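You operate a simulated robot arm through the tools that you are given. There is no shell and no other tool.

The job below is to be done with a simulated robot arm. You get a single attempt, and the scene is never put back.

## Task
Get the pivot tank ready: pump the header tank to FULL, level the empty arm with the counterweight, lock it.
Fine: rider at 0 g; free the arm to level it.

It is judged by the outcome, as a careful person would: the job done as asked, and still so three seconds after it is handed in. It fails if anything else is knocked over, pushed out of place, dropped, spilled or broken.

## Robot
A 7-joint arm with a two-finger parallel gripper, fixed in place. Base frame: the origin is on the floor under the middle of its stand, x ahead of it, y to its left, z up. Units: m, degrees, N and s.
It reaches about 0.91 m from its shoulder. Its first joint turns from -166.0 to 166.0 degrees. Payload 3.43 kg.
The tool frame sits at the grasp point between the pads (the TCP): z along the fingers, y along the line on which they close. The tips reach 0.03 m beyond it. The gripper opens to 0.094 m. The fingers are 0.028 m wide and 0.01 m thick; the gripper's body (0.05 by 0.096 m) begins 0.055 m behind the TCP.
Orientation is that of the tool frame in the base frame, as a unit quaternion [x, y, z, w]. With the fingers straight down and closing along the base's y, the tool's x points along the base's -x, its y along +y and its z along -z.

## Interface
- The arm moves only by the tool apply_moves. Its arguments are lists of equal length, an entry for each row: "offset": the shift along the base's x, y, z in units of 30 mm (1.0 is 30 mm), a list of three; "rotation": the turn, a rotation vector about the base's x, y, z in units of 5 degrees (1.0 is 5 degrees), a list of three; "claw": the opening, from 0 (shut) to 1 (fully open). In form: {"offset": [[x, y, z], ...], "rotation": [[ax, ay, az], ...], "claw": [claw, ...]}. A call has 1 to 20 rows; each row shifts and turns the commanded pose from where the row before left it. A call with a number of a shift or a turn outside -1 to 1 is refused whole. Rows are played at 5 a second. More than 0.05 m and 8.6 degrees between two rows, or a gripper value outside its range, and nothing of the call is played. Where a pose cannot be reached the arm comes as near as it can. A force on the tool above 50 N (or 10 N above the force at the start of the call, whichever is more), or a blocked arm, ends the call early, and 0.2 s more pass. Each finger travels about 0.045 m/s and halts on what it meets, pressing with about 32 N; the grip force reading is that of the motor and also rises with nothing between the fingers. The clock runs only during rows and for 0.2 s after the last one: add rows that do not move to give the fingers time. The reply holds the time, the measured pose of the TCP, the force on the tool along the base axes, the opening and the grip force, in the units named above and with some noise, with the torque about the TCP (base axes, N m) and any sound that the robot's microphone picked up.
- Cameras (640 x 400 px; columns grow to the right, rows downward): "scene" is fixed at [0.2194, 0.4981, 1.606]; the picture's right is [0.21, -0.98, 0.00], its down [-0.86, -0.18, -0.48] and it looks along [0.47, 0.10, -0.88] (base axes); focal length 296 px, centre (320, 200). "wrist" rides on the gripper at [0.076, 0.014, -0.103] in the tool frame; the picture's right is [-0.18, 0.98, 0.00], its down [-0.75, -0.14, -0.64] and it looks along [-0.63, -0.12, 0.77] (tool axes); focal length 243 px, centre (320, 200). There is no depth. A picture from a camera that has moved, and an enlarged one, comes with that camera's place and axes in the base frame and with its lens.
- capture(camera): a new picture of that camera. It takes no simulated time.
- lift_body(by): slides the trunk up (or, below 0, down) by that many m; the arm rides with it, the base frame stays. It gives what a move gives, with no picture.
- enlarge(camera, box): a new picture of the part [left, top, right, bottom] of that camera's present view, enlarged. It takes no simulated time.
- sign_off(): hands the job in; it is judged then, once.

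Nothing tells you positions but the pictures and the camera data. Unless the task says otherwise, let go and move clear before handing in.

The tools are called after "Emit:" as a command line: name --argument value ..., lists and objects as JSON in quotes. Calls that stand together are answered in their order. apply_moves: Moves the arm, as the interface text tells. Its arguments: {"type":"object","properties":{"offset":{"type":"array","items":{"type":"array","items":{"type":"number"}}},"rotation":{"type":"array","items":{"type":"array","items":{"type":"number"}}},"claw":{"type":"array","items":{"type":"number"}}},"required":["offset","rotation","claw"]} The other tools are called the same way: lift_body (by) moves the trunk up or down; capture (camera) takes a picture; enlarge (camera, box) takes an enlarged picture of a part of a camera's view; sign_off () hands the job in.

At the start:

```text
time: 0.0
position: [0.4293, 0.3392, 1.3085]
tcp_rot: [0.001, 1.0, -0.006, 0.003]
contact_force: [0.4, -0.9, -0.3]
torque: [-0.03, 0.02, 0.0]
grip_width: 0.094
grasp_force: 0.1
trunk travel left (down, up): [-0.55, 0.06]
```

scene: 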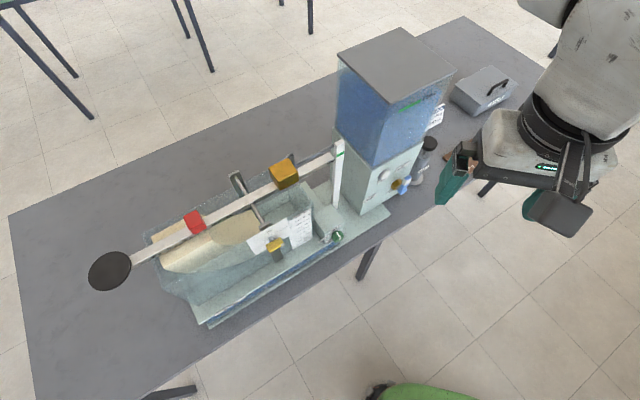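
wrist: 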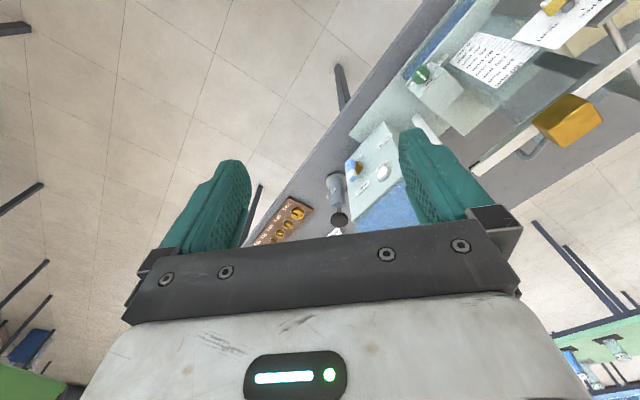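

I see a table with a tank apparatus: a header tank in blue, a balance arm with a red rider, an amber counterweight, and some knobs and cards. I'll zoom in on the parts before moving anything.

Emit:
enlarge --camera "scene" --box '[320, 20, 540, 220]'

Emit:
enlarge --camera "scene" --box '[220, 130, 400, 280]'

Emit:
enlarge --camera "scene" --box '[80, 160, 260, 310]'

Emit:
enlarge --camera "wrist" --box '[240, 60, 440, 250]'

Emit:
enlarge --camera "wrist" --box '[400, 0, 640, 180]'

```text
2.00 times, centred on (430, 120) of scene
camera zoom: at [0.2194, 0.4981, 1.606], right [0.21, -0.98, 0.0], down [-0.86, -0.18, -0.48], along [0.47, 0.1, -0.88], focal length 591 px, centre (100, 360)
```

zoom: 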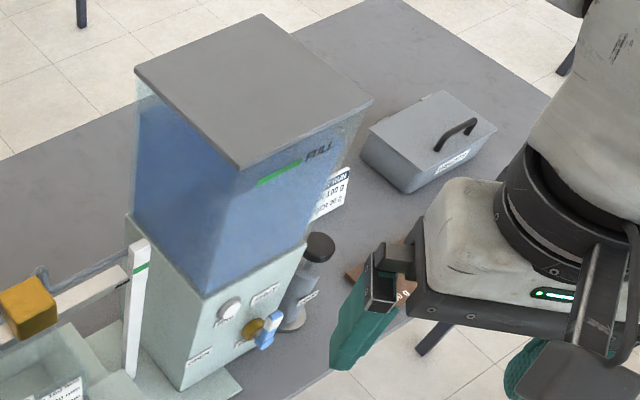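

```text
2.67 times, centred on (310, 205) of scene
camera zoom: at [0.2194, 0.4981, 1.606], right [0.21, -0.98, 0.0], down [-0.86, -0.18, -0.48], along [0.47, 0.1, -0.88], focal length 788 px, centre (347, 187)
```

zoom: 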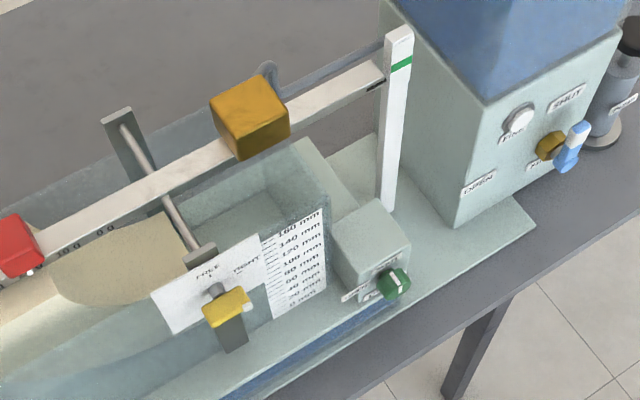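

```text
2.67 times, centred on (170, 235) of scene
camera zoom: at [0.2194, 0.4981, 1.606], right [0.21, -0.98, 0.0], down [-0.86, -0.18, -0.48], along [0.47, 0.1, -0.88], focal length 788 px, centre (720, 107)
```

zoom: 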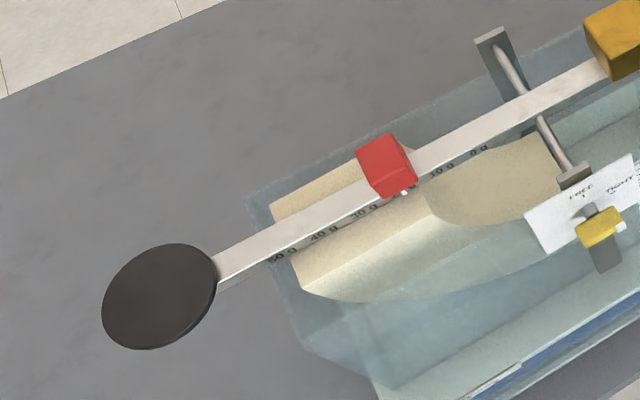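

```text
2.11 times, centred on (340, 155) of wrist
camera zoom: at [0.352, 0.3551, 1.4101], right [0.19, 0.98, -0.01], down [0.75, -0.13, 0.65], along [0.64, -0.13, -0.76], focal length 511 px, centre (278, 295)
```

zoom: 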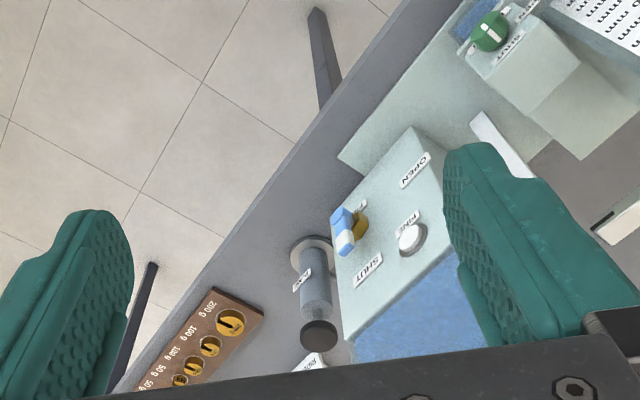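

```text
2.22 times, centred on (520, 90) of wrist
camera zoom: at [0.352, 0.3551, 1.4101], right [0.19, 0.98, -0.01], down [0.75, -0.13, 0.65], along [0.64, -0.13, -0.76], focal length 539 px, centre (-124, 444)
```

zoom: 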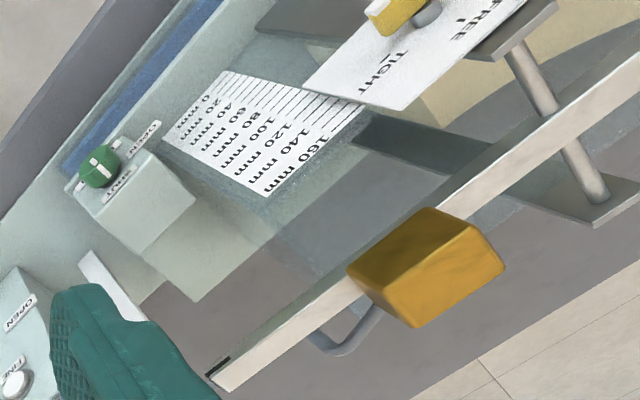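

The apparatus runs diagonally across the table. By triangulation the counterweight is near (0.53, 0.64, 1.10), the pump knob near (0.78, 0.32, 0.98) and the valve panel near (0.65, 0.42, 0.99). Next I turn the wrist toward the panel to read its labels from a safe distance.

Emit:
apply_moves --offset '[[0.072, -0.314, -0.1], [0.072, -0.314, -0.1], [0.072, -0.314, -0.1], [0.072, -0.314, -0.1], [0.072, -0.314, -0.1], [0.072, -0.314, -0.1], [0.072, -0.314, -0.1], [0.072, -0.314, -0.1], [0.072, -0.314, -0.1], [0.072, -0.314, -0.1], [0.072, -0.314, -0.1], [0.072, -0.314, -0.1]]' --rotation '[[0, 0, 0.95], [0, 0, 0.95], [0, 0, 0.95], [0, 0, 0.95], [0, 0, 0.95], [0, 0, 0.95], [0, 0, 0.95], [0, 0, 0.95], [0, 0, 0.95], [0, 0, 0.95], [0, 0, 0.95], [0, 0, 0.95]]' --claw '[1, 1, 1, 1, 1, 1, 1, 1, 1, 1, 1, 1]'

Emit:
capture --camera "wrist"

Emit:
capture --camera "scene"

```text
time: 0.8
position: [0.4449, 0.3029, 1.2557]
tcp_rot: [-0.108, 0.991, -0.08, 0.015]
contact_force: [-0.9, -0.2, -0.8]
torque: [-0.01, 0.0, 0.0]
grip_width: 0.0939
grasp_force: 0.0
trunk travel left (down, up): [-0.55, 0.06]
stopped in row 4: the arm was blocked; the commanded pose is now the measured one
```

```text
taken
camera wrist: at [0.3632, 0.3156, 1.3532], right [-0.03, 0.99, -0.16], down [0.74, 0.12, 0.66], along [0.68, -0.1, -0.73], focal length 243 px, centre (320, 200)
```

wrist: 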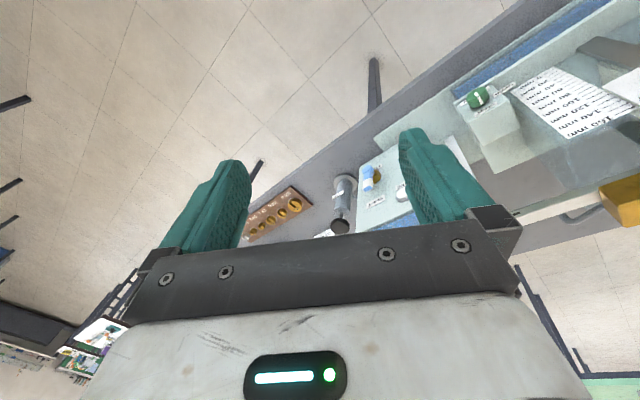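

```text
taken
```

scene: 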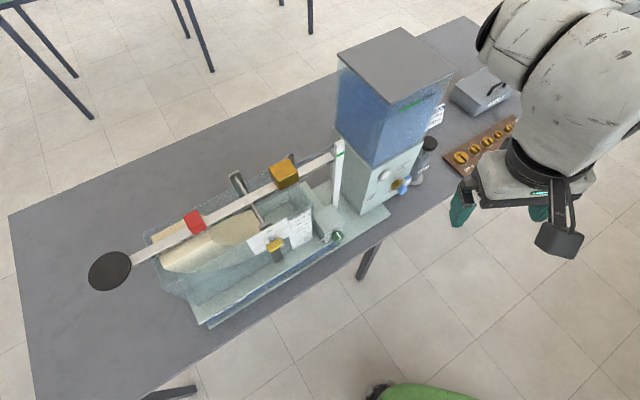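

The arm reported being blocked partway through the turn and is now slightly tilted, probably from a joint limit. The wrist is well clear of everything, so I lower the trunk a little to bring the shoulder nearer working height. I also try a small corrective move.

Emit:
lift_body --by -0.1

Emit:
apply_moves --offset '[[0, 0, 0.3], [0, 0, 0.3]]' --rotation '[[0, 0, 0], [0, 0, 0]]' --claw '[1, 1]'

```text
time: 2.2
position: [0.4461, 0.302, 1.1555]
tcp_rot: [-0.108, 0.991, -0.079, 0.015]
contact_force: [0.6, 0.6, 0.3]
torque: [0.02, 0.01, 0.03]
grip_width: 0.0938
grasp_force: 0.1
trunk travel left (down, up): [-0.45, 0.16]
```

```text
time: 2.8
position: [0.4463, 0.3028, 1.1744]
tcp_rot: [-0.108, 0.991, -0.079, 0.014]
contact_force: [1.3, -0.2, 0.4]
torque: [0.01, 0.01, 0.0]
grip_width: 0.0939
grasp_force: 0.1
trunk travel left (down, up): [-0.45, 0.16]
```

The arm responds normally here. Next I straighten the tool to vertical.

Emit:
apply_moves --offset '[[0, 0, 0], [0, 0, 0], [0, 0, 0]]' --rotation '[[0.6, 0.18, 0], [0.6, 0.18, 0], [0.58, 0.18, 0]]' --claw '[1, 1, 1]'

```text
time: 3.6
position: [0.4508, 0.3176, 1.1748]
tcp_rot: [-0.09, 0.996, 0.002, -0.008]
contact_force: [-1.2, -0.3, 0.4]
torque: [0.0, 0.0, -0.01]
grip_width: 0.0939
grasp_force: 0.1
trunk travel left (down, up): [-0.45, 0.16]
```

Emit:
apply_moves --offset '[[0, 0, 0], [0, 0, 0]]' --rotation '[[0, 0, 0.6], [0, 0, 0.6]]' --claw '[1, 1]'

```text
time: 4.2
position: [0.4506, 0.3172, 1.1767]
tcp_rot: [-0.143, 0.99, 0.001, -0.007]
contact_force: [0.5, -0.7, 0.0]
torque: [-0.01, -0.01, 0.01]
grip_width: 0.0939
grasp_force: 0.1
trunk travel left (down, up): [-0.45, 0.16]
```

Emit:
apply_moves --offset '[[0, 0, 0.1], [0, 0, 0.1], [0, 0, 0.1], [0, 0, 0.1]]' --rotation '[[0, 0, 0.8], [0, 0, 0.8], [0, 0, 0.8], [0, 0, 0.8]]' --claw '[1, 1, 1, 1]'

Emit:
capture --camera "wrist"

Emit:
capture --camera "scene"

```text
time: 5.2
position: [0.4518, 0.3137, 1.1809]
tcp_rot: [-0.281, 0.96, -0.003, -0.004]
contact_force: [-0.8, -0.7, -0.3]
torque: [-0.02, -0.01, -0.03]
grip_width: 0.094
grasp_force: 0.1
trunk travel left (down, up): [-0.45, 0.16]
```

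```text
taken
camera wrist: at [0.3805, 0.2854, 1.2842], right [-0.38, 0.93, -0.01], down [0.71, 0.29, 0.64], along [0.59, 0.23, -0.77], focal length 243 px, centre (320, 200)
```

wrist: 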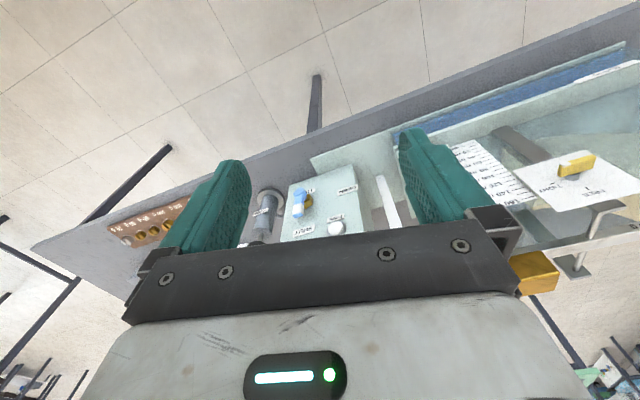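

```text
taken
```

scene: 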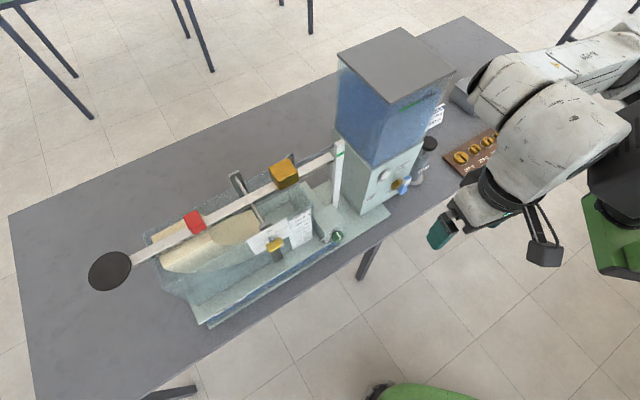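

The yaw works here, and the wrist camera now sees the panel, upside down. I zoom in on it.

Emit:
enlarge --camera "wrist" --box '[240, 150, 380, 240]'

Emit:
enlarge --camera "wrist" --box '[440, 100, 640, 240]'

Emit:
enlarge --camera "scene" --box '[330, 80, 470, 220]'

Emit:
enlarge --camera "scene" --box '[380, 60, 480, 140]'

```text
4.44 times, centred on (310, 195) of wrist
camera zoom: at [0.3805, 0.2854, 1.2842], right [-0.38, 0.93, -0.01], down [0.71, 0.29, 0.64], along [0.59, 0.23, -0.77], focal length 1078 px, centre (364, 222)
```

zoom: 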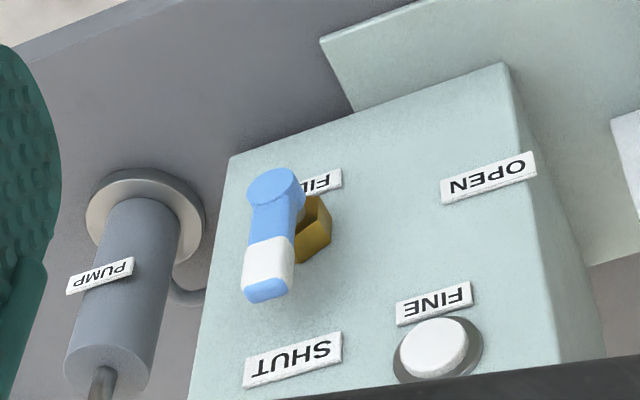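

```text
2.86 times, centred on (540, 170) of wrist
camera zoom: at [0.3805, 0.2854, 1.2842], right [-0.38, 0.93, -0.01], down [0.71, 0.29, 0.64], along [0.59, 0.23, -0.77], focal length 693 px, centre (-309, 286)
```

zoom: 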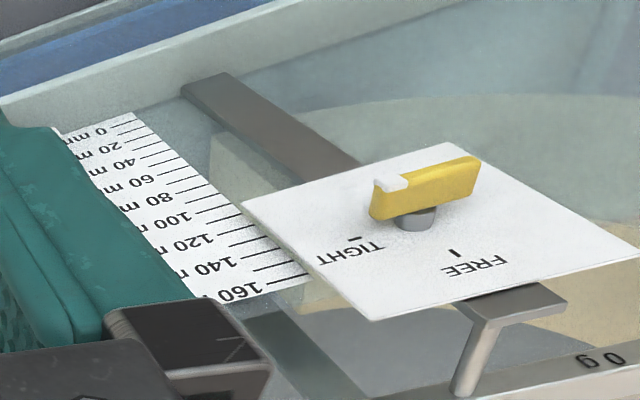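

```text
2.86 times, centred on (400, 150) of scene
camera zoom: at [0.2194, 0.4981, 1.606], right [0.21, -0.98, 0.0], down [-0.86, -0.18, -0.48], along [0.47, 0.1, -0.88], focal length 844 px, centre (91, 343)
```

zoom: 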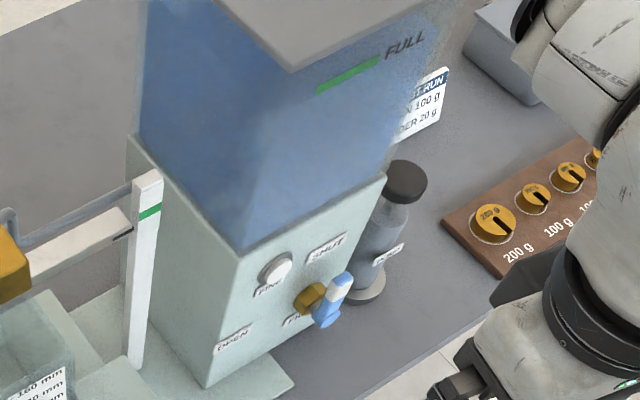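

```text
5.00 times, centred on (430, 100) of scene
camera zoom: at [0.2194, 0.4981, 1.606], right [0.21, -0.98, 0.0], down [-0.86, -0.18, -0.48], along [0.47, 0.1, -0.88], focal length 1478 px, centre (-230, 700)
```

zoom: 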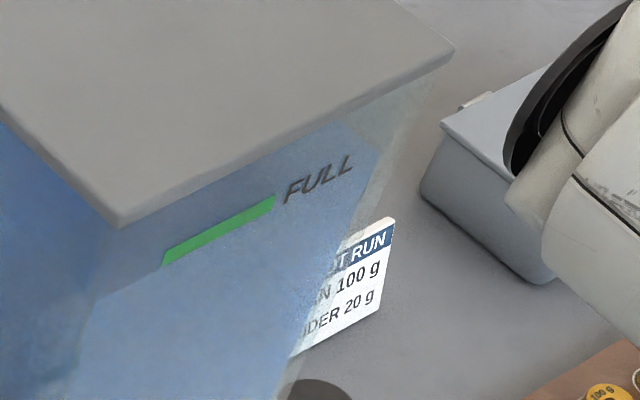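

The FILL tap's white end points to SHUT, which is right. The card reading "FIRST RUN: PAN 100 g, RIDER 20 g" is for a later run. I look closer at the lock knob, the rider, the pointer and the header level.

Emit:
enlarge --camera "scene" --box '[240, 210, 320, 260]'

Emit:
enlarge --camera "scene" --box '[300, 130, 380, 180]'

Emit:
enlarge --camera "scene" --box '[150, 190, 270, 265]'

Emit:
enlarge --camera "scene" --box '[310, 215, 370, 255]'

Emit:
enlarge --camera "wrist" --box '[540, 140, 640, 200]'

```text
8.00 times, centred on (280, 235) of scene
camera zoom: at [0.2194, 0.4981, 1.606], right [0.21, -0.98, 0.0], down [-0.86, -0.18, -0.48], along [0.47, 0.1, -0.88], focal length 2364 px, centre (640, -80)
```

zoom: 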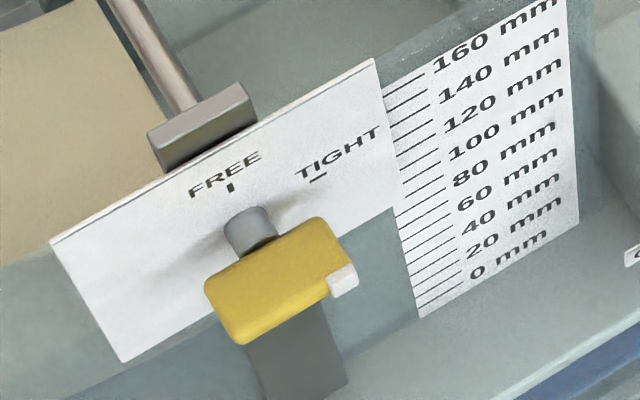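

```text
8.00 times, centred on (340, 155) of scene
camera zoom: at [0.2194, 0.4981, 1.606], right [0.21, -0.98, 0.0], down [-0.86, -0.18, -0.48], along [0.47, 0.1, -0.88], focal length 2364 px, centre (160, 560)
```

zoom: 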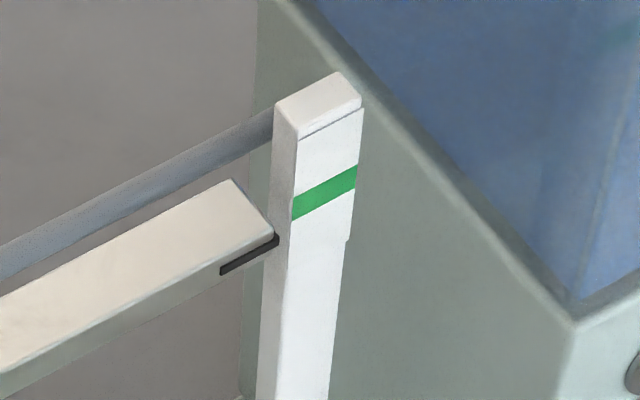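

```text
5.33 times, centred on (210, 228) of scene
camera zoom: at [0.2194, 0.4981, 1.606], right [0.21, -0.98, 0.0], down [-0.86, -0.18, -0.48], along [0.47, 0.1, -0.88], focal length 1576 px, centre (907, 53)
```

zoom: 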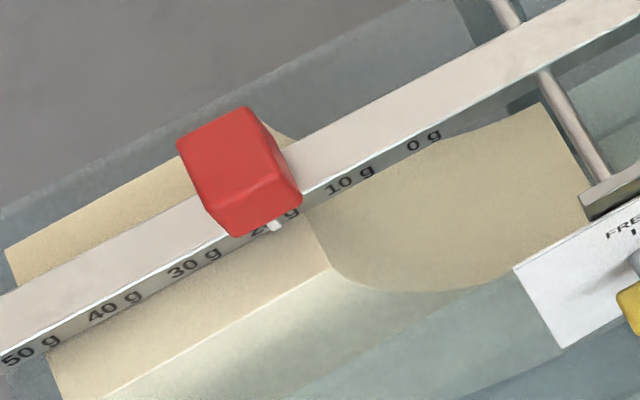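

```text
10.00 times, centred on (340, 235) of scene
camera zoom: at [0.2194, 0.4981, 1.606], right [0.21, -0.98, 0.0], down [-0.86, -0.18, -0.48], along [0.47, 0.1, -0.88], focal length 2956 px, centre (120, -150)
```

zoom: 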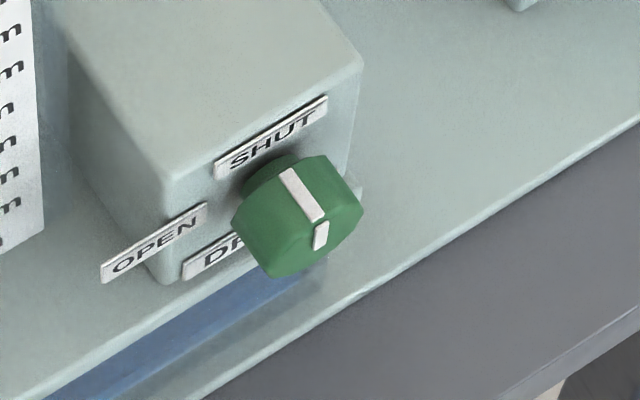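

```text
6.40 times, centred on (590, 170) of wrist
camera zoom: at [0.3805, 0.2854, 1.2842], right [-0.38, 0.93, -0.01], down [0.71, 0.29, 0.64], along [0.59, 0.23, -0.77], focal length 1553 px, centre (-1408, 392)
```

zoom: 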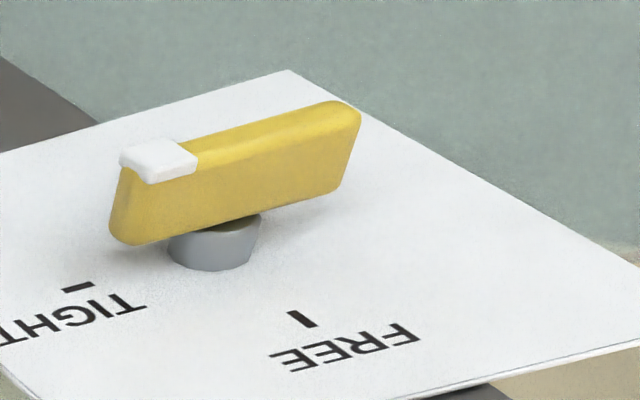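

What I take from the pictures:
- **Lock:** the yellow lever's white end points right, to TIGHT. FREE is up.
- **Drain:** shut.
- **Rider:** at 20 g. The scale is about 30 mm per 10 g.
- **Pointer:** the beam end sits below the green mark.

Next I bring the wrist round to face the header panel squarely.

Emit:
apply_moves --offset '[[0.53, -0.22, 0.1], [0.53, -0.22, 0.1], [0.53, -0.22, 0.1], [0.53, -0.22, 0.1], [0.53, -0.22, 0.1]]' --rotation '[[0, 0, 0.9], [0, 0, 0.9], [0, 0, 0.9], [0, 0, 0.9], [0, 0, 0.9]]' --claw '[1, 1, 1, 1, 1]'

```text
time: 6.1
position: [0.5084, 0.295, 1.1965]
tcp_rot: [-0.407, 0.914, 0.008, -0.003]
contact_force: [0.1, 0.7, -0.4]
torque: [-0.03, 0.01, 0.0]
grip_width: 0.094
grasp_force: 0.1
trunk travel left (down, up): [-0.45, 0.16]
stopped in row 4: the force on the tool passed its limit at 95 N (the readings are from after the stop); the commanded pose is now the measured one
```

The tool felt a 95 N force, so I stop and check what it touched.

Emit:
capture --camera "scene"

Emit:
capture --camera "wrist"

```text
taken
```

scene: 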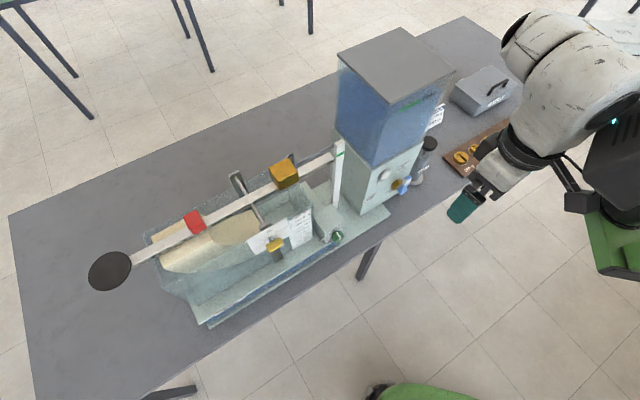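

```text
taken
camera wrist: at [0.4463, 0.2469, 1.2985], right [-0.61, 0.79, 0.02], down [0.62, 0.46, 0.64], along [0.5, 0.4, -0.77], focal length 243 px, centre (320, 200)
```

wrist: 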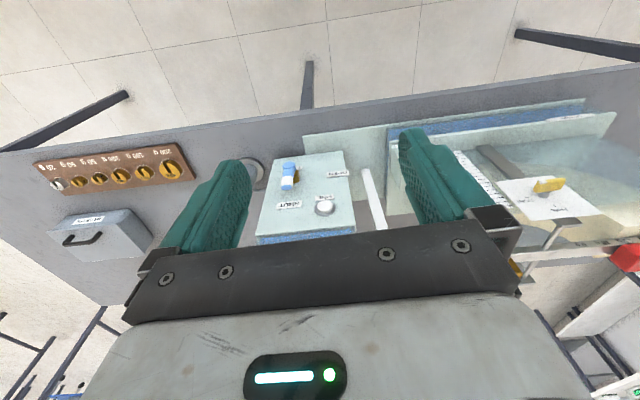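

Emit:
enlarge --camera "scene" --box '[440, 0, 640, 300]'

```text
1.33 times, centred on (540, 150) of scene
camera zoom: at [0.2194, 0.4981, 1.606], right [0.21, -0.98, 0.0], down [-0.86, -0.18, -0.48], along [0.47, 0.1, -0.88], focal length 394 px, centre (27, 267)
```

zoom: 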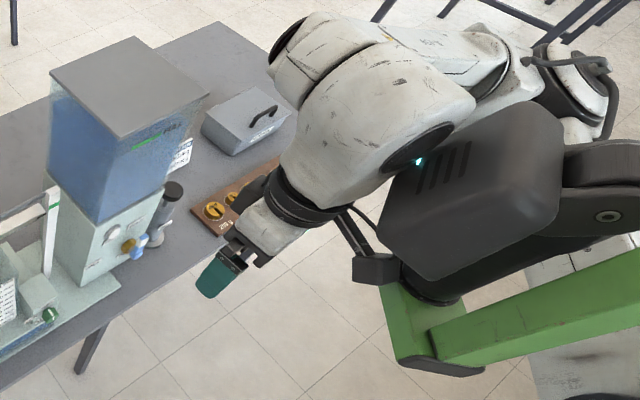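

The wrist camera bumped the robot's own black shoulder box, seen at right in the scene view. None of the apparatus was touched. I back away from it and lower the trunk so that box drops out of the way.

Emit:
apply_moves --offset '[[0.2, 0.5, 0.3], [0.2, 0.5, 0.3], [0.2, 0.5, 0.3]]' --rotation '[[0, 0, 0], [0, 0, 0], [0, 0, 0]]' --claw '[1, 1, 1]'

Emit:
lift_body --by -0.1

Emit:
apply_moves --offset '[[0, 0, 0.8], [0, 0, 0.8], [0, 0, 0.8], [0, 0, 0.8]]' --rotation '[[0, 0, 0], [0, 0, 0], [0, 0, 0], [0, 0, 0]]' --claw '[1, 1, 1, 1]'

Emit:
capture --camera "scene"

Emit:
capture --camera "wrist"

```text
time: 6.9
position: [0.5264, 0.333, 1.2237]
tcp_rot: [-0.408, 0.913, 0.009, 0.0]
contact_force: [0.5, -0.1, -1.1]
torque: [0.01, 0.0, 0.02]
grip_width: 0.0938
grasp_force: 0.0
trunk travel left (down, up): [-0.45, 0.16]
```

```text
time: 8.3
position: [0.5254, 0.3339, 1.1234]
tcp_rot: [-0.409, 0.912, 0.009, -0.001]
contact_force: [0.2, -0.3, -0.8]
torque: [-0.05, 0.02, -0.04]
grip_width: 0.094
grasp_force: 0.0
trunk travel left (down, up): [-0.35, 0.26]
```

```text
time: 8.7
position: [0.5276, 0.3347, 1.1386]
tcp_rot: [-0.405, 0.914, 0.006, 0.004]
contact_force: [-2.2, -1.9, -15.6]
torque: [1.17, -1.12, -0.06]
grip_width: 0.0939
grasp_force: 0.1
trunk travel left (down, up): [-0.35, 0.26]
stopped in row 2: the force on the tool passed its limit at 80 N (the readings are from after the stop); the commanded pose is now the measured one
```

```text
taken
```

scene: 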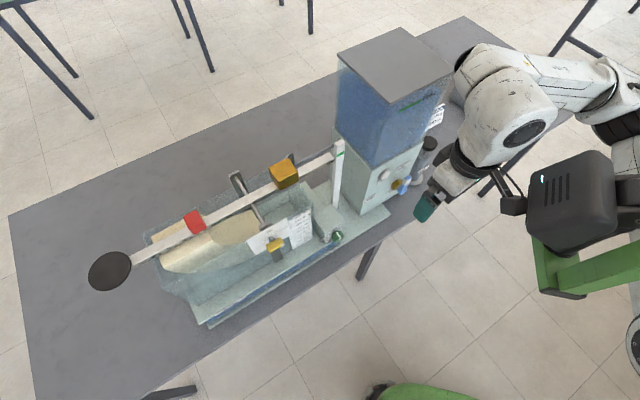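

```text
taken
camera wrist: at [0.465, 0.2868, 1.2391], right [-0.6, 0.8, 0.01], down [0.61, 0.46, 0.65], along [0.51, 0.4, -0.76], focal length 243 px, centre (320, 200)
```

wrist: 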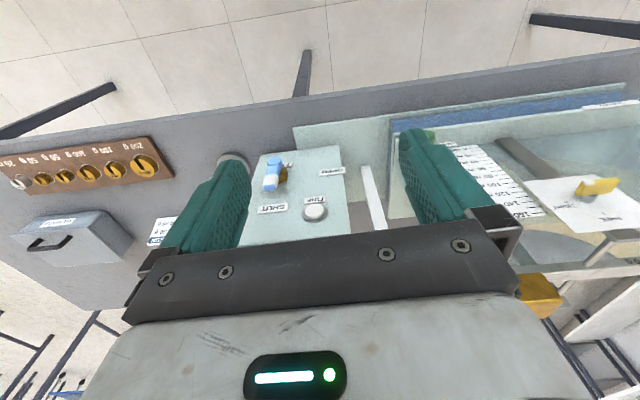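

The tool pressed up into the black box again, so I need to know what that structure is. I look at a wider area around the robot's own body.

Emit:
enlarge --camera "scene" --box '[600, 0, 640, 400]'

Emit:
enlarge --camera "scene" --box '[400, 30, 640, 330]'

```text
1.00 times, centred on (620, 200) of scene (not enlarged: the box is as wide or as high as the picture)
camera zoom: at [0.2194, 0.4981, 1.606], right [0.21, -0.98, 0.0], down [-0.86, -0.18, -0.48], along [0.47, 0.1, -0.88], focal length 296 px, centre (20, 200)
```

zoom: 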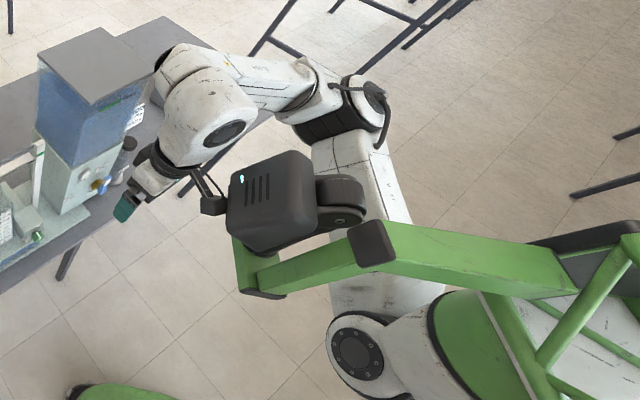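

```text
1.33 times, centred on (520, 180) of scene
camera zoom: at [0.2194, 0.4981, 1.606], right [0.21, -0.98, 0.0], down [-0.86, -0.18, -0.48], along [0.47, 0.1, -0.88], focal length 394 px, centre (53, 227)
```

zoom: 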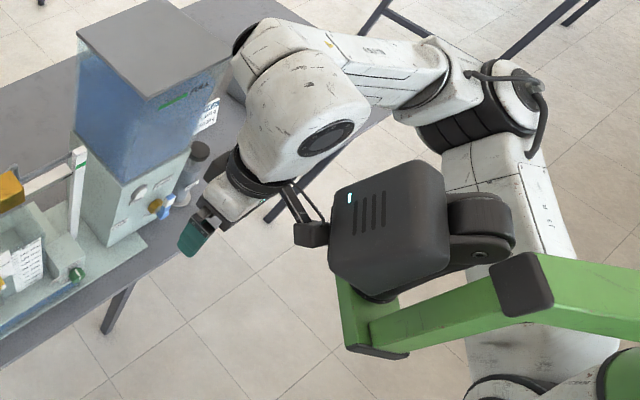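

The black box is a sensor head on the green boom. It is fixed to the trunk at about (0.48, 0.21), with its centre near z 1.27 at this trunk height. I drop the hand off it, slide left along the bench front away from it, then lower the trunk further.

Emit:
apply_moves --offset '[[0, 0, -0.3], [0.2, 0.5, -0.1], [-0.3, 0.8, 0], [-0.6, 0.8, 0], [-0.6, 0.8, 0], [-0.6, 0.8, 0], [-0.6, 0.8, 0]]' --rotation '[[0, 0, 0], [0, 0, 0], [0, 0, 0], [0, 0, 0], [0, 0, 0], [0, 0, 0], [0, 0, 0]]' --claw '[1, 1, 1, 1, 1, 1, 1]'

Emit:
enlarge --camera "scene" --box '[480, 0, 640, 400]'

```text
time: 10.3
position: [0.453, 0.4712, 1.1284]
tcp_rot: [-0.405, 0.914, 0.006, 0.004]
contact_force: [0.7, 0.0, 0.1]
torque: [0.02, 0.0, -0.03]
grip_width: 0.0941
grasp_force: 0.1
trunk travel left (down, up): [-0.35, 0.26]
```

```text
1.00 times, centred on (560, 200) of scene (not enlarged: the box is as wide or as high as the picture)
camera zoom: at [0.2194, 0.4981, 1.606], right [0.21, -0.98, 0.0], down [-0.86, -0.18, -0.48], along [0.47, 0.1, -0.88], focal length 296 px, centre (80, 200)
```

zoom: 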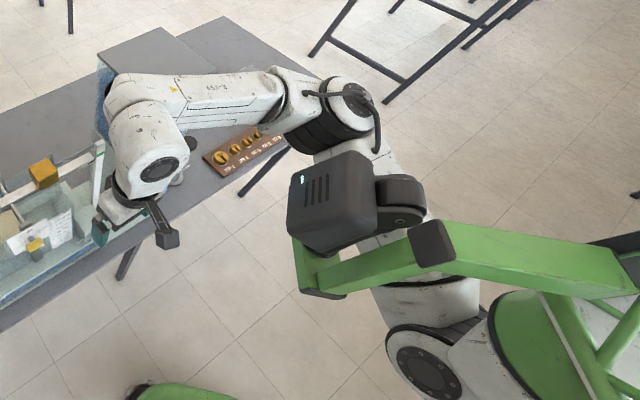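

The arm is now clear of the sensor head. I raise the hand before each trunk drop so the forearm stays above the header lid.

Emit:
apply_moves --offset '[[-0.3, 0.0, 0.7], [-0.3, 0.0, 0.7], [-0.3, 0, 0.7], [-0.3, 0, 0.7], [0, 0, 0.7]]' --rotation '[[0, 0, 0], [0, 0, 0], [0, 0, 0], [0, 0, 0], [0, 0, 0]]' --claw '[1, 1, 1, 1, 1]'

Emit:
lift_body --by -0.1

Emit:
enlarge --camera "scene" --box '[480, 0, 640, 400]'

Emit:
capture --camera "wrist"

```text
time: 11.5
position: [0.4161, 0.4702, 1.2316]
tcp_rot: [-0.405, 0.914, 0.005, 0.004]
contact_force: [-0.2, -0.3, 0.3]
torque: [-0.01, 0.0, -0.01]
grip_width: 0.0941
grasp_force: 0.0
trunk travel left (down, up): [-0.35, 0.26]
```

```text
time: 12.8
position: [0.416, 0.4699, 1.1311]
tcp_rot: [-0.405, 0.914, 0.007, 0.004]
contact_force: [-0.2, -0.7, -0.6]
torque: [-0.03, 0.05, 0.02]
grip_width: 0.094
grasp_force: 0.1
trunk travel left (down, up): [-0.25, 0.36]
```

```text
1.00 times, centred on (560, 200) of scene (not enlarged: the box is as wide or as high as the picture)
camera zoom: at [0.2194, 0.4981, 1.606], right [0.21, -0.98, 0.0], down [-0.86, -0.18, -0.48], along [0.47, 0.1, -0.88], focal length 296 px, centre (80, 200)
```

zoom: 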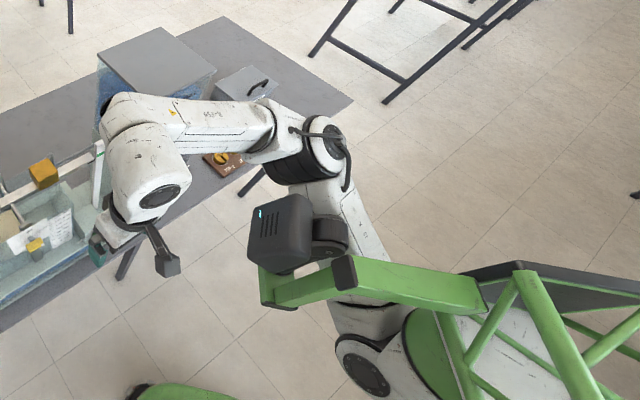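

```text
taken
camera wrist: at [0.3542, 0.421, 1.2324], right [-0.6, 0.8, 0.01], down [0.61, 0.45, 0.65], along [0.51, 0.4, -0.76], focal length 243 px, centre (320, 200)
```

wrist: 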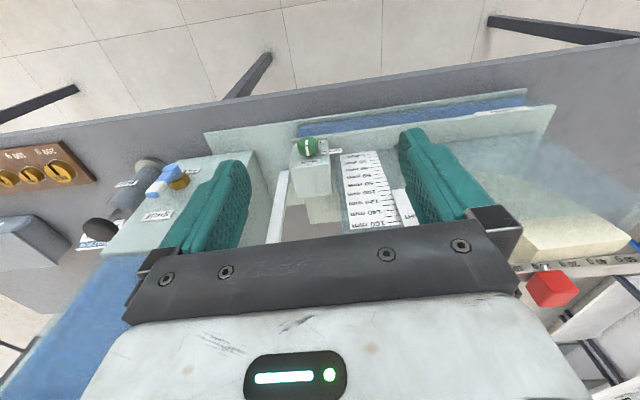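

The arm is free. I tilt the fingers up toward the apparatus by 45°, so I can reach in over the front edge and get a more level camera view.

Emit:
apply_moves --offset '[[0, 0, 0], [0, 0, 0], [0, 0, 0], [0, 0, 0], [0, 0, 0], [0, 0, 0], [0, 0, 0], [0, 0, 0], [0, 0, 0], [0, 0, 0]]' --rotation '[[0.667, -0.605, 0], [0.667, -0.605, 0], [0.667, -0.605, 0], [0.667, -0.605, 0], [0.667, -0.605, 0], [0.667, -0.605, 0], [0.667, -0.605, 0], [0.667, -0.605, 0], [0.667, -0.605, 0], [0.667, -0.605, 0]]' --claw '[1, 1, 1, 1, 1, 1, 1, 1, 1, 1]'

Emit:
enlarge --camera "scene" --box '[480, 0, 640, 400]'

Emit:
capture --camera "wrist"

```text
time: 15.0
position: [0.4178, 0.47, 1.126]
tcp_rot: [-0.376, 0.845, 0.16, 0.346]
contact_force: [-0.4, -0.1, 0.5]
torque: [-0.02, 0.02, 0.01]
grip_width: 0.0943
grasp_force: 0.0
trunk travel left (down, up): [-0.25, 0.36]
```

```text
1.00 times, centred on (560, 200) of scene (not enlarged: the box is as wide or as high as the picture)
camera zoom: at [0.2194, 0.4981, 1.606], right [0.21, -0.98, 0.0], down [-0.86, -0.18, -0.48], along [0.47, 0.1, -0.88], focal length 296 px, centre (80, 200)
```

zoom: 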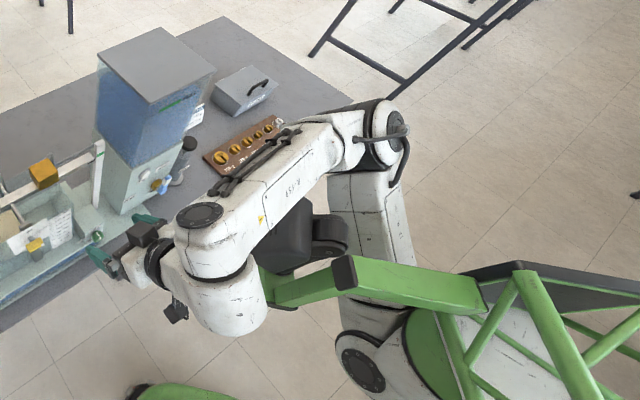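

```text
taken
camera wrist: at [0.3224, 0.3849, 1.1451], right [-0.64, 0.75, 0.14], down [0.17, -0.04, 0.98], along [0.75, 0.66, -0.1], focal length 243 px, centre (320, 200)
```

wrist: 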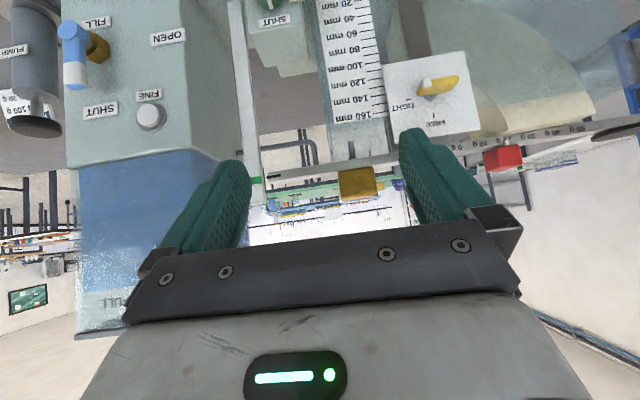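

This is an excellent, upside-down, front view. I zoom in on each part.

Emit:
enlarge --camera "wrist" --box '[60, 180, 260, 320]'

Emit:
enlarge --camera "wrist" --box '[220, 140, 320, 210]'

Emit:
enlarge --camera "wrist" --box '[0, 0, 160, 140]'

Emit:
enlarge --camera "wrist" --box '[380, 40, 580, 180]'

```text
2.86 times, centred on (160, 250) of wrist
camera zoom: at [0.3224, 0.3849, 1.1451], right [-0.64, 0.75, 0.14], down [0.17, -0.04, 0.98], along [0.75, 0.66, -0.1], focal length 693 px, centre (777, 57)
```

zoom: 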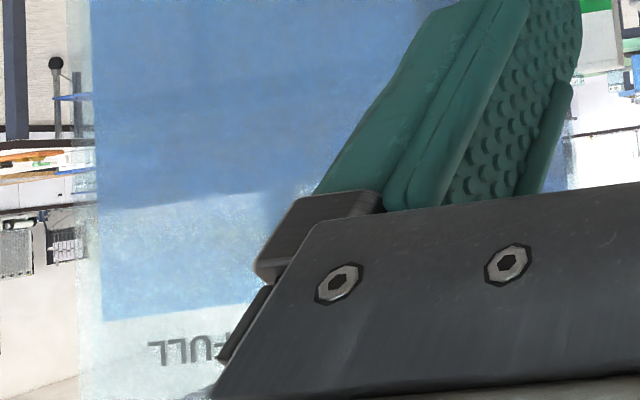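

```text
5.71 times, centred on (270, 175) of wrist
camera zoom: at [0.3224, 0.3849, 1.1451], right [-0.64, 0.75, 0.14], down [0.17, -0.04, 0.98], along [0.75, 0.66, -0.1], focal length 1386 px, centre (606, 343)
```

zoom: 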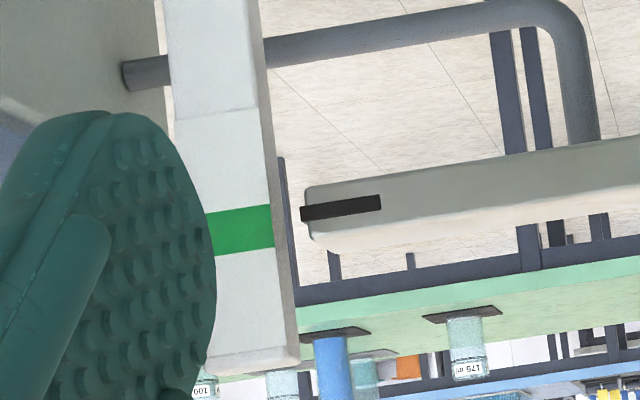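

```text
2.86 times, centred on (80, 70) of wrist
camera zoom: at [0.3224, 0.3849, 1.1451], right [-0.64, 0.75, 0.14], down [0.17, -0.04, 0.98], along [0.75, 0.66, -0.1], focal length 693 px, centre (1006, 571)
```

zoom: 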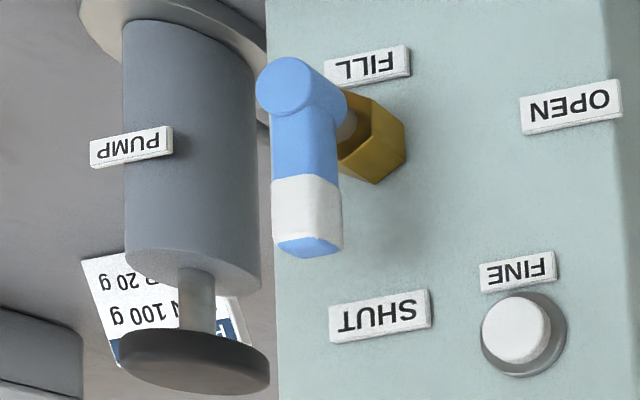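

```text
2.86 times, centred on (480, 110) of wrist
camera zoom: at [0.3224, 0.3849, 1.1451], right [-0.64, 0.75, 0.14], down [0.17, -0.04, 0.98], along [0.75, 0.66, -0.1], focal length 693 px, centre (-137, 457)
```

zoom: 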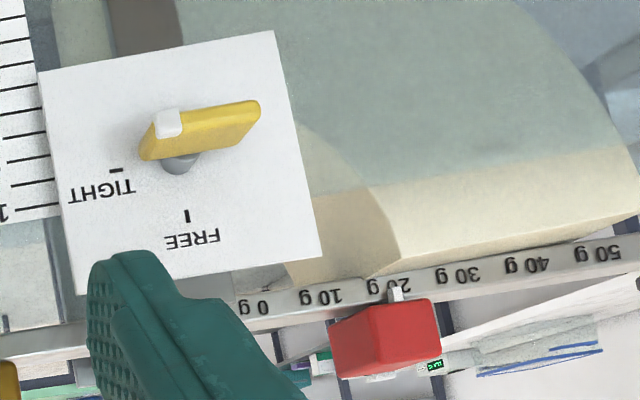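

Emit:
enlarge --camera "scene" --box '[370, 70, 460, 140]'

Emit:
enlarge --camera "scene" --box '[330, 30, 470, 170]'

```text
5.71 times, centred on (415, 105) of scene
camera zoom: at [0.2194, 0.4981, 1.606], right [0.21, -0.98, 0.0], down [-0.86, -0.18, -0.48], along [0.47, 0.1, -0.88], focal length 1689 px, centre (-223, 743)
```

zoom: 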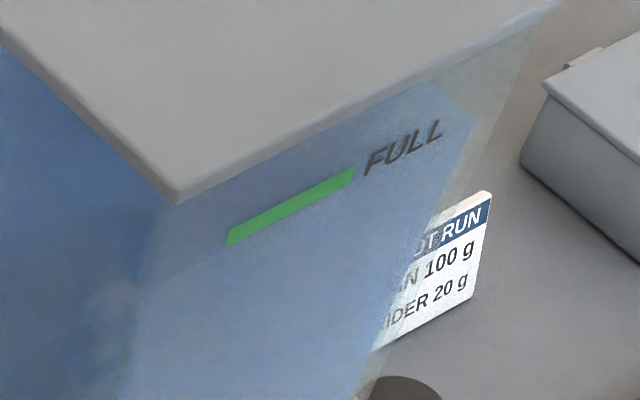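

```text
2.86 times, centred on (400, 100) of scene
camera zoom: at [0.2194, 0.4981, 1.606], right [0.21, -0.98, 0.0], down [-0.86, -0.18, -0.48], along [0.47, 0.1, -0.88], focal length 844 px, centre (91, 486)
```

zoom: 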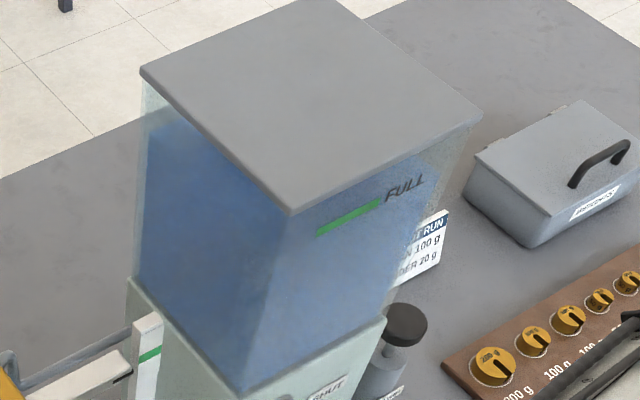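

The view confirms:
- The header water is about 1 to 2 cm under the FULL line.
- The rider index is at 20 g.
- The lock is TIGHT and both taps are shut.
- The pump rod stands up about 3 cm.

I start with the rider while the arm is locked. First I move the hand up and over to a spot above it.

Emit:
apply_moves --offset '[[0, 0, 0.95], [0, 0, 0.95], [-0.19, 0.8, 0], [-0.19, 0.8, 0], [-0.19, 0.8, 0], [-0.19, 0.8, 0], [-0.19, 0.8, 0], [-0.19, 0.8, 0], [-0.19, 0.8, 0], [-0.19, 0.8, 0], [-0.19, 0.8, 0]]' --rotation '[[0, 0, 0], [0, 0, 0], [0, 0, -0.07], [0, 0, -0.07], [0, 0, -0.07], [0, 0, -0.07], [0, 0, -0.07], [0, 0, -0.07], [0, 0, -0.07], [0, 0, -0.07], [0, 0, -0.07]]' --claw '[1, 1, 1, 1, 1, 1, 1, 1, 1, 1, 1]'

Emit:
capture --camera "wrist"

Emit:
capture --camera "scene"

```text
time: 16.4
position: [0.4903, 0.5342, 1.1819]
tcp_rot: [-0.29, 0.879, 0.13, 0.356]
contact_force: [-0.6, -0.1, 0.7]
torque: [-0.02, 0.0, 0.01]
grip_width: 0.0941
grasp_force: 0.1
trunk travel left (down, up): [-0.25, 0.36]
stopped in row 6: the arm was blocked; the commanded pose is now the measured one
```

```text
taken
camera wrist: at [0.3806, 0.4702, 1.2014], right [-0.49, 0.86, 0.15], down [0.17, -0.08, 0.98], along [0.86, 0.5, -0.11], focal length 243 px, centre (320, 200)
```

wrist: 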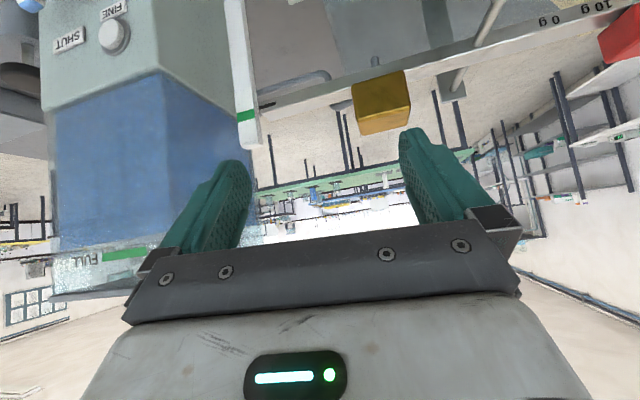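

```text
taken
```

scene: 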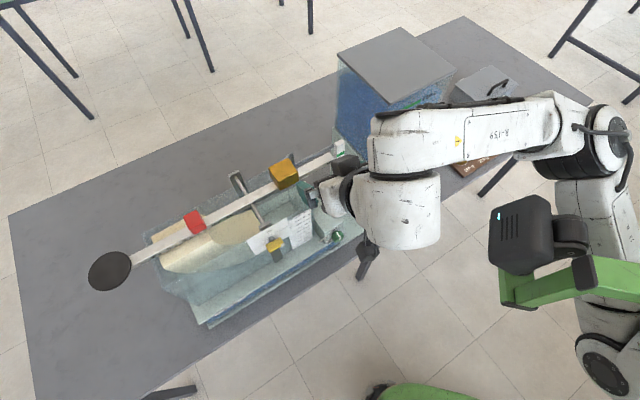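

The arm stopped because its upper link met the sensor-head boom, not because of the apparatus. With the trunk high, the arm can reach under the boom to the left side. So I ease back, then raise the trunk step by step while keeping the hand at working height.

Emit:
apply_moves --offset '[[0.1, -0.6, 0], [0, -0.6, 0], [0, -0.6, 0]]' --rotation '[[0, 0, 0], [0, 0, 0], [0, 0, 0]]' --claw '[1, 1, 1]'

Emit:
lift_body --by 0.1

Emit:
apply_moves --offset '[[-0.2, 0, -0.7], [-0.2, 0, -0.7], [-0.2, 0, -0.7], [-0.2, 0, -0.7], [-0.2, 0, -0.7]]' --rotation '[[0, 0, 0], [0, 0, 0], [0, 0, 0], [0, 0, 0], [0, 0, 0]]' --claw '[1, 1, 1, 1, 1]'

Emit:
enlarge --camera "scene" --box '[480, 0, 640, 400]'

```text
time: 17.2
position: [0.4895, 0.4837, 1.176]
tcp_rot: [-0.294, 0.88, 0.129, 0.349]
contact_force: [0.3, -0.5, 0.6]
torque: [0.0, 0.01, -0.01]
grip_width: 0.0938
grasp_force: 0.1
trunk travel left (down, up): [-0.25, 0.36]
```

```text
time: 18.5
position: [0.4916, 0.481, 1.2778]
tcp_rot: [-0.291, 0.88, 0.132, 0.35]
contact_force: [0.2, 0.2, -0.8]
torque: [0.02, 0.02, 0.03]
grip_width: 0.0941
grasp_force: 0.1
trunk travel left (down, up): [-0.35, 0.26]
```

```text
time: 19.7
position: [0.4602, 0.4806, 1.1721]
tcp_rot: [-0.291, 0.881, 0.131, 0.35]
contact_force: [-0.4, -0.7, -0.7]
torque: [-0.01, -0.02, 0.0]
grip_width: 0.0937
grasp_force: 0.0
trunk travel left (down, up): [-0.35, 0.26]
```

```text
1.00 times, centred on (560, 200) of scene (not enlarged: the box is as wide or as high as the picture)
camera zoom: at [0.2194, 0.4981, 1.606], right [0.21, -0.98, 0.0], down [-0.86, -0.18, -0.48], along [0.47, 0.1, -0.88], focal length 296 px, centre (80, 200)
```

zoom: 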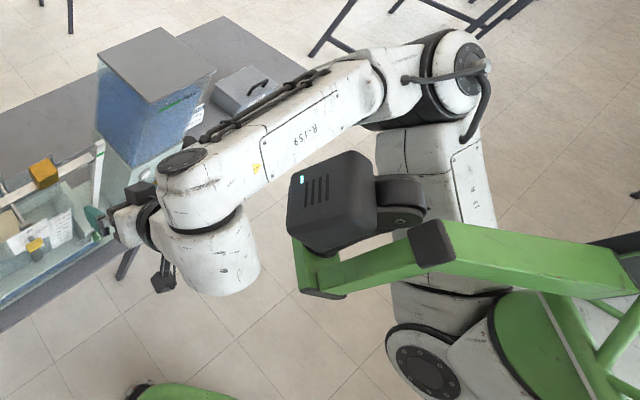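

The head sits inside the bend of the arm, so the whole arm has to drop below it. I keep raising the trunk while holding the hand low, checking each step.

Emit:
lift_body --by 0.08

Emit:
apply_moves --offset '[[-0.3, -0.2, -0.8], [-0.3, -0.2, -0.8], [-0.3, -0.2, -0.8], [-0.3, -0.2, -0.8], [-0.3, -0.2, -0.8]]' --rotation '[[0, 0, 0], [0, 0, 0], [0, 0, 0], [0, 0, 0], [0, 0, 0]]' --claw '[1, 1, 1, 1, 1]'

Emit:
enlarge --camera "scene" --box '[600, 0, 640, 400]'

```text
time: 20.9
position: [0.4584, 0.4807, 1.2514]
tcp_rot: [-0.294, 0.88, 0.13, 0.349]
contact_force: [0.2, 1.1, -0.8]
torque: [0.02, -0.01, 0.02]
grip_width: 0.094
grasp_force: 0.1
trunk travel left (down, up): [-0.43, 0.18]
```

```text
time: 22.3
position: [0.4569, 0.4508, 1.1515]
tcp_rot: [-0.236, 0.89, 0.124, 0.369]
contact_force: [-0.5, -0.1, 0.9]
torque: [0.01, 0.0, 0.01]
grip_width: 0.0939
grasp_force: 0.1
trunk travel left (down, up): [-0.43, 0.18]
stopped in row 5: the arm was blocked; the commanded pose is now the measured one
```

```text
1.00 times, centred on (620, 200) of scene (not enlarged: the box is as wide or as high as the picture)
camera zoom: at [0.2194, 0.4981, 1.606], right [0.21, -0.98, 0.0], down [-0.86, -0.18, -0.48], along [0.47, 0.1, -0.88], focal length 296 px, centre (20, 200)
```

zoom: 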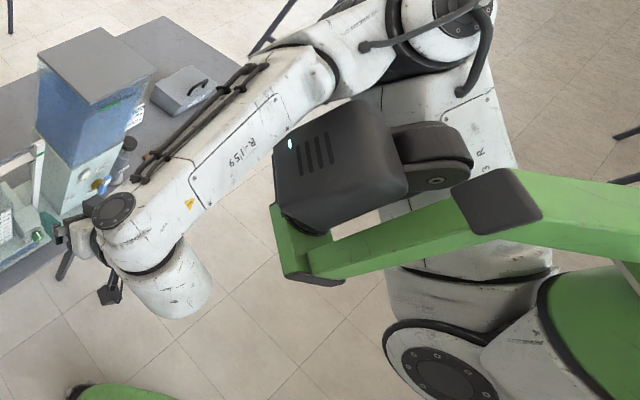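

The forearm is resting against the head. Pointing the fingers back down moves the wrist outward and frees it. After that I lower the hand in the open aisle in front of the bench while the trunk goes up.

Emit:
apply_moves --offset '[[0.1, 0.2, 0], [0.1, 0.2, 0], [0, 0.1, 0], [0, 0, 0], [0, 0, 0], [0, 0, 0], [0, 0, 0], [0, 0, 0], [0, 0, 0], [0, 0, 0]]' --rotation '[[-0.506, 0.768, 0], [-0.506, 0.768, 0], [-0.506, 0.768, 0], [-0.506, 0.768, 0], [-0.506, 0.768, 0], [-0.506, 0.768, 0], [-0.506, 0.768, 0], [-0.506, 0.768, 0], [-0.506, 0.768, 0], [-0.506, 0.768, 0]]' --claw '[1, 1, 1, 1, 1, 1, 1, 1, 1, 1]'

Emit:
enlarge --camera "scene" --box '[600, 0, 640, 400]'

```text
time: 24.5
position: [0.4596, 0.4651, 1.1486]
tcp_rot: [-0.261, 0.965, 0.003, -0.003]
contact_force: [-0.8, 0.5, 0.4]
torque: [-0.03, -0.02, 0.0]
grip_width: 0.0939
grasp_force: 0.1
trunk travel left (down, up): [-0.43, 0.18]
```

```text
1.00 times, centred on (620, 200) of scene (not enlarged: the box is as wide or as high as the picture)
camera zoom: at [0.2194, 0.4981, 1.606], right [0.21, -0.98, 0.0], down [-0.86, -0.18, -0.48], along [0.47, 0.1, -0.88], focal length 296 px, centre (20, 200)
```

zoom: 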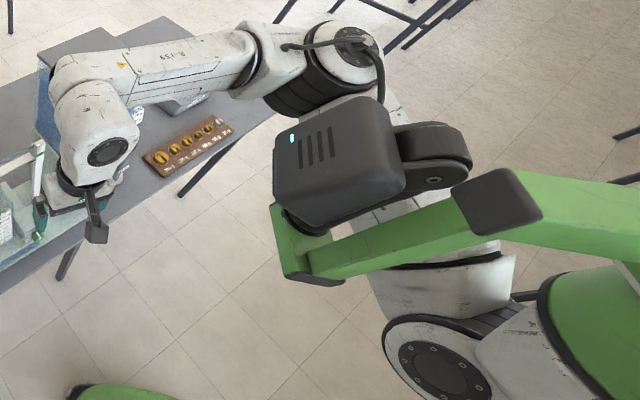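

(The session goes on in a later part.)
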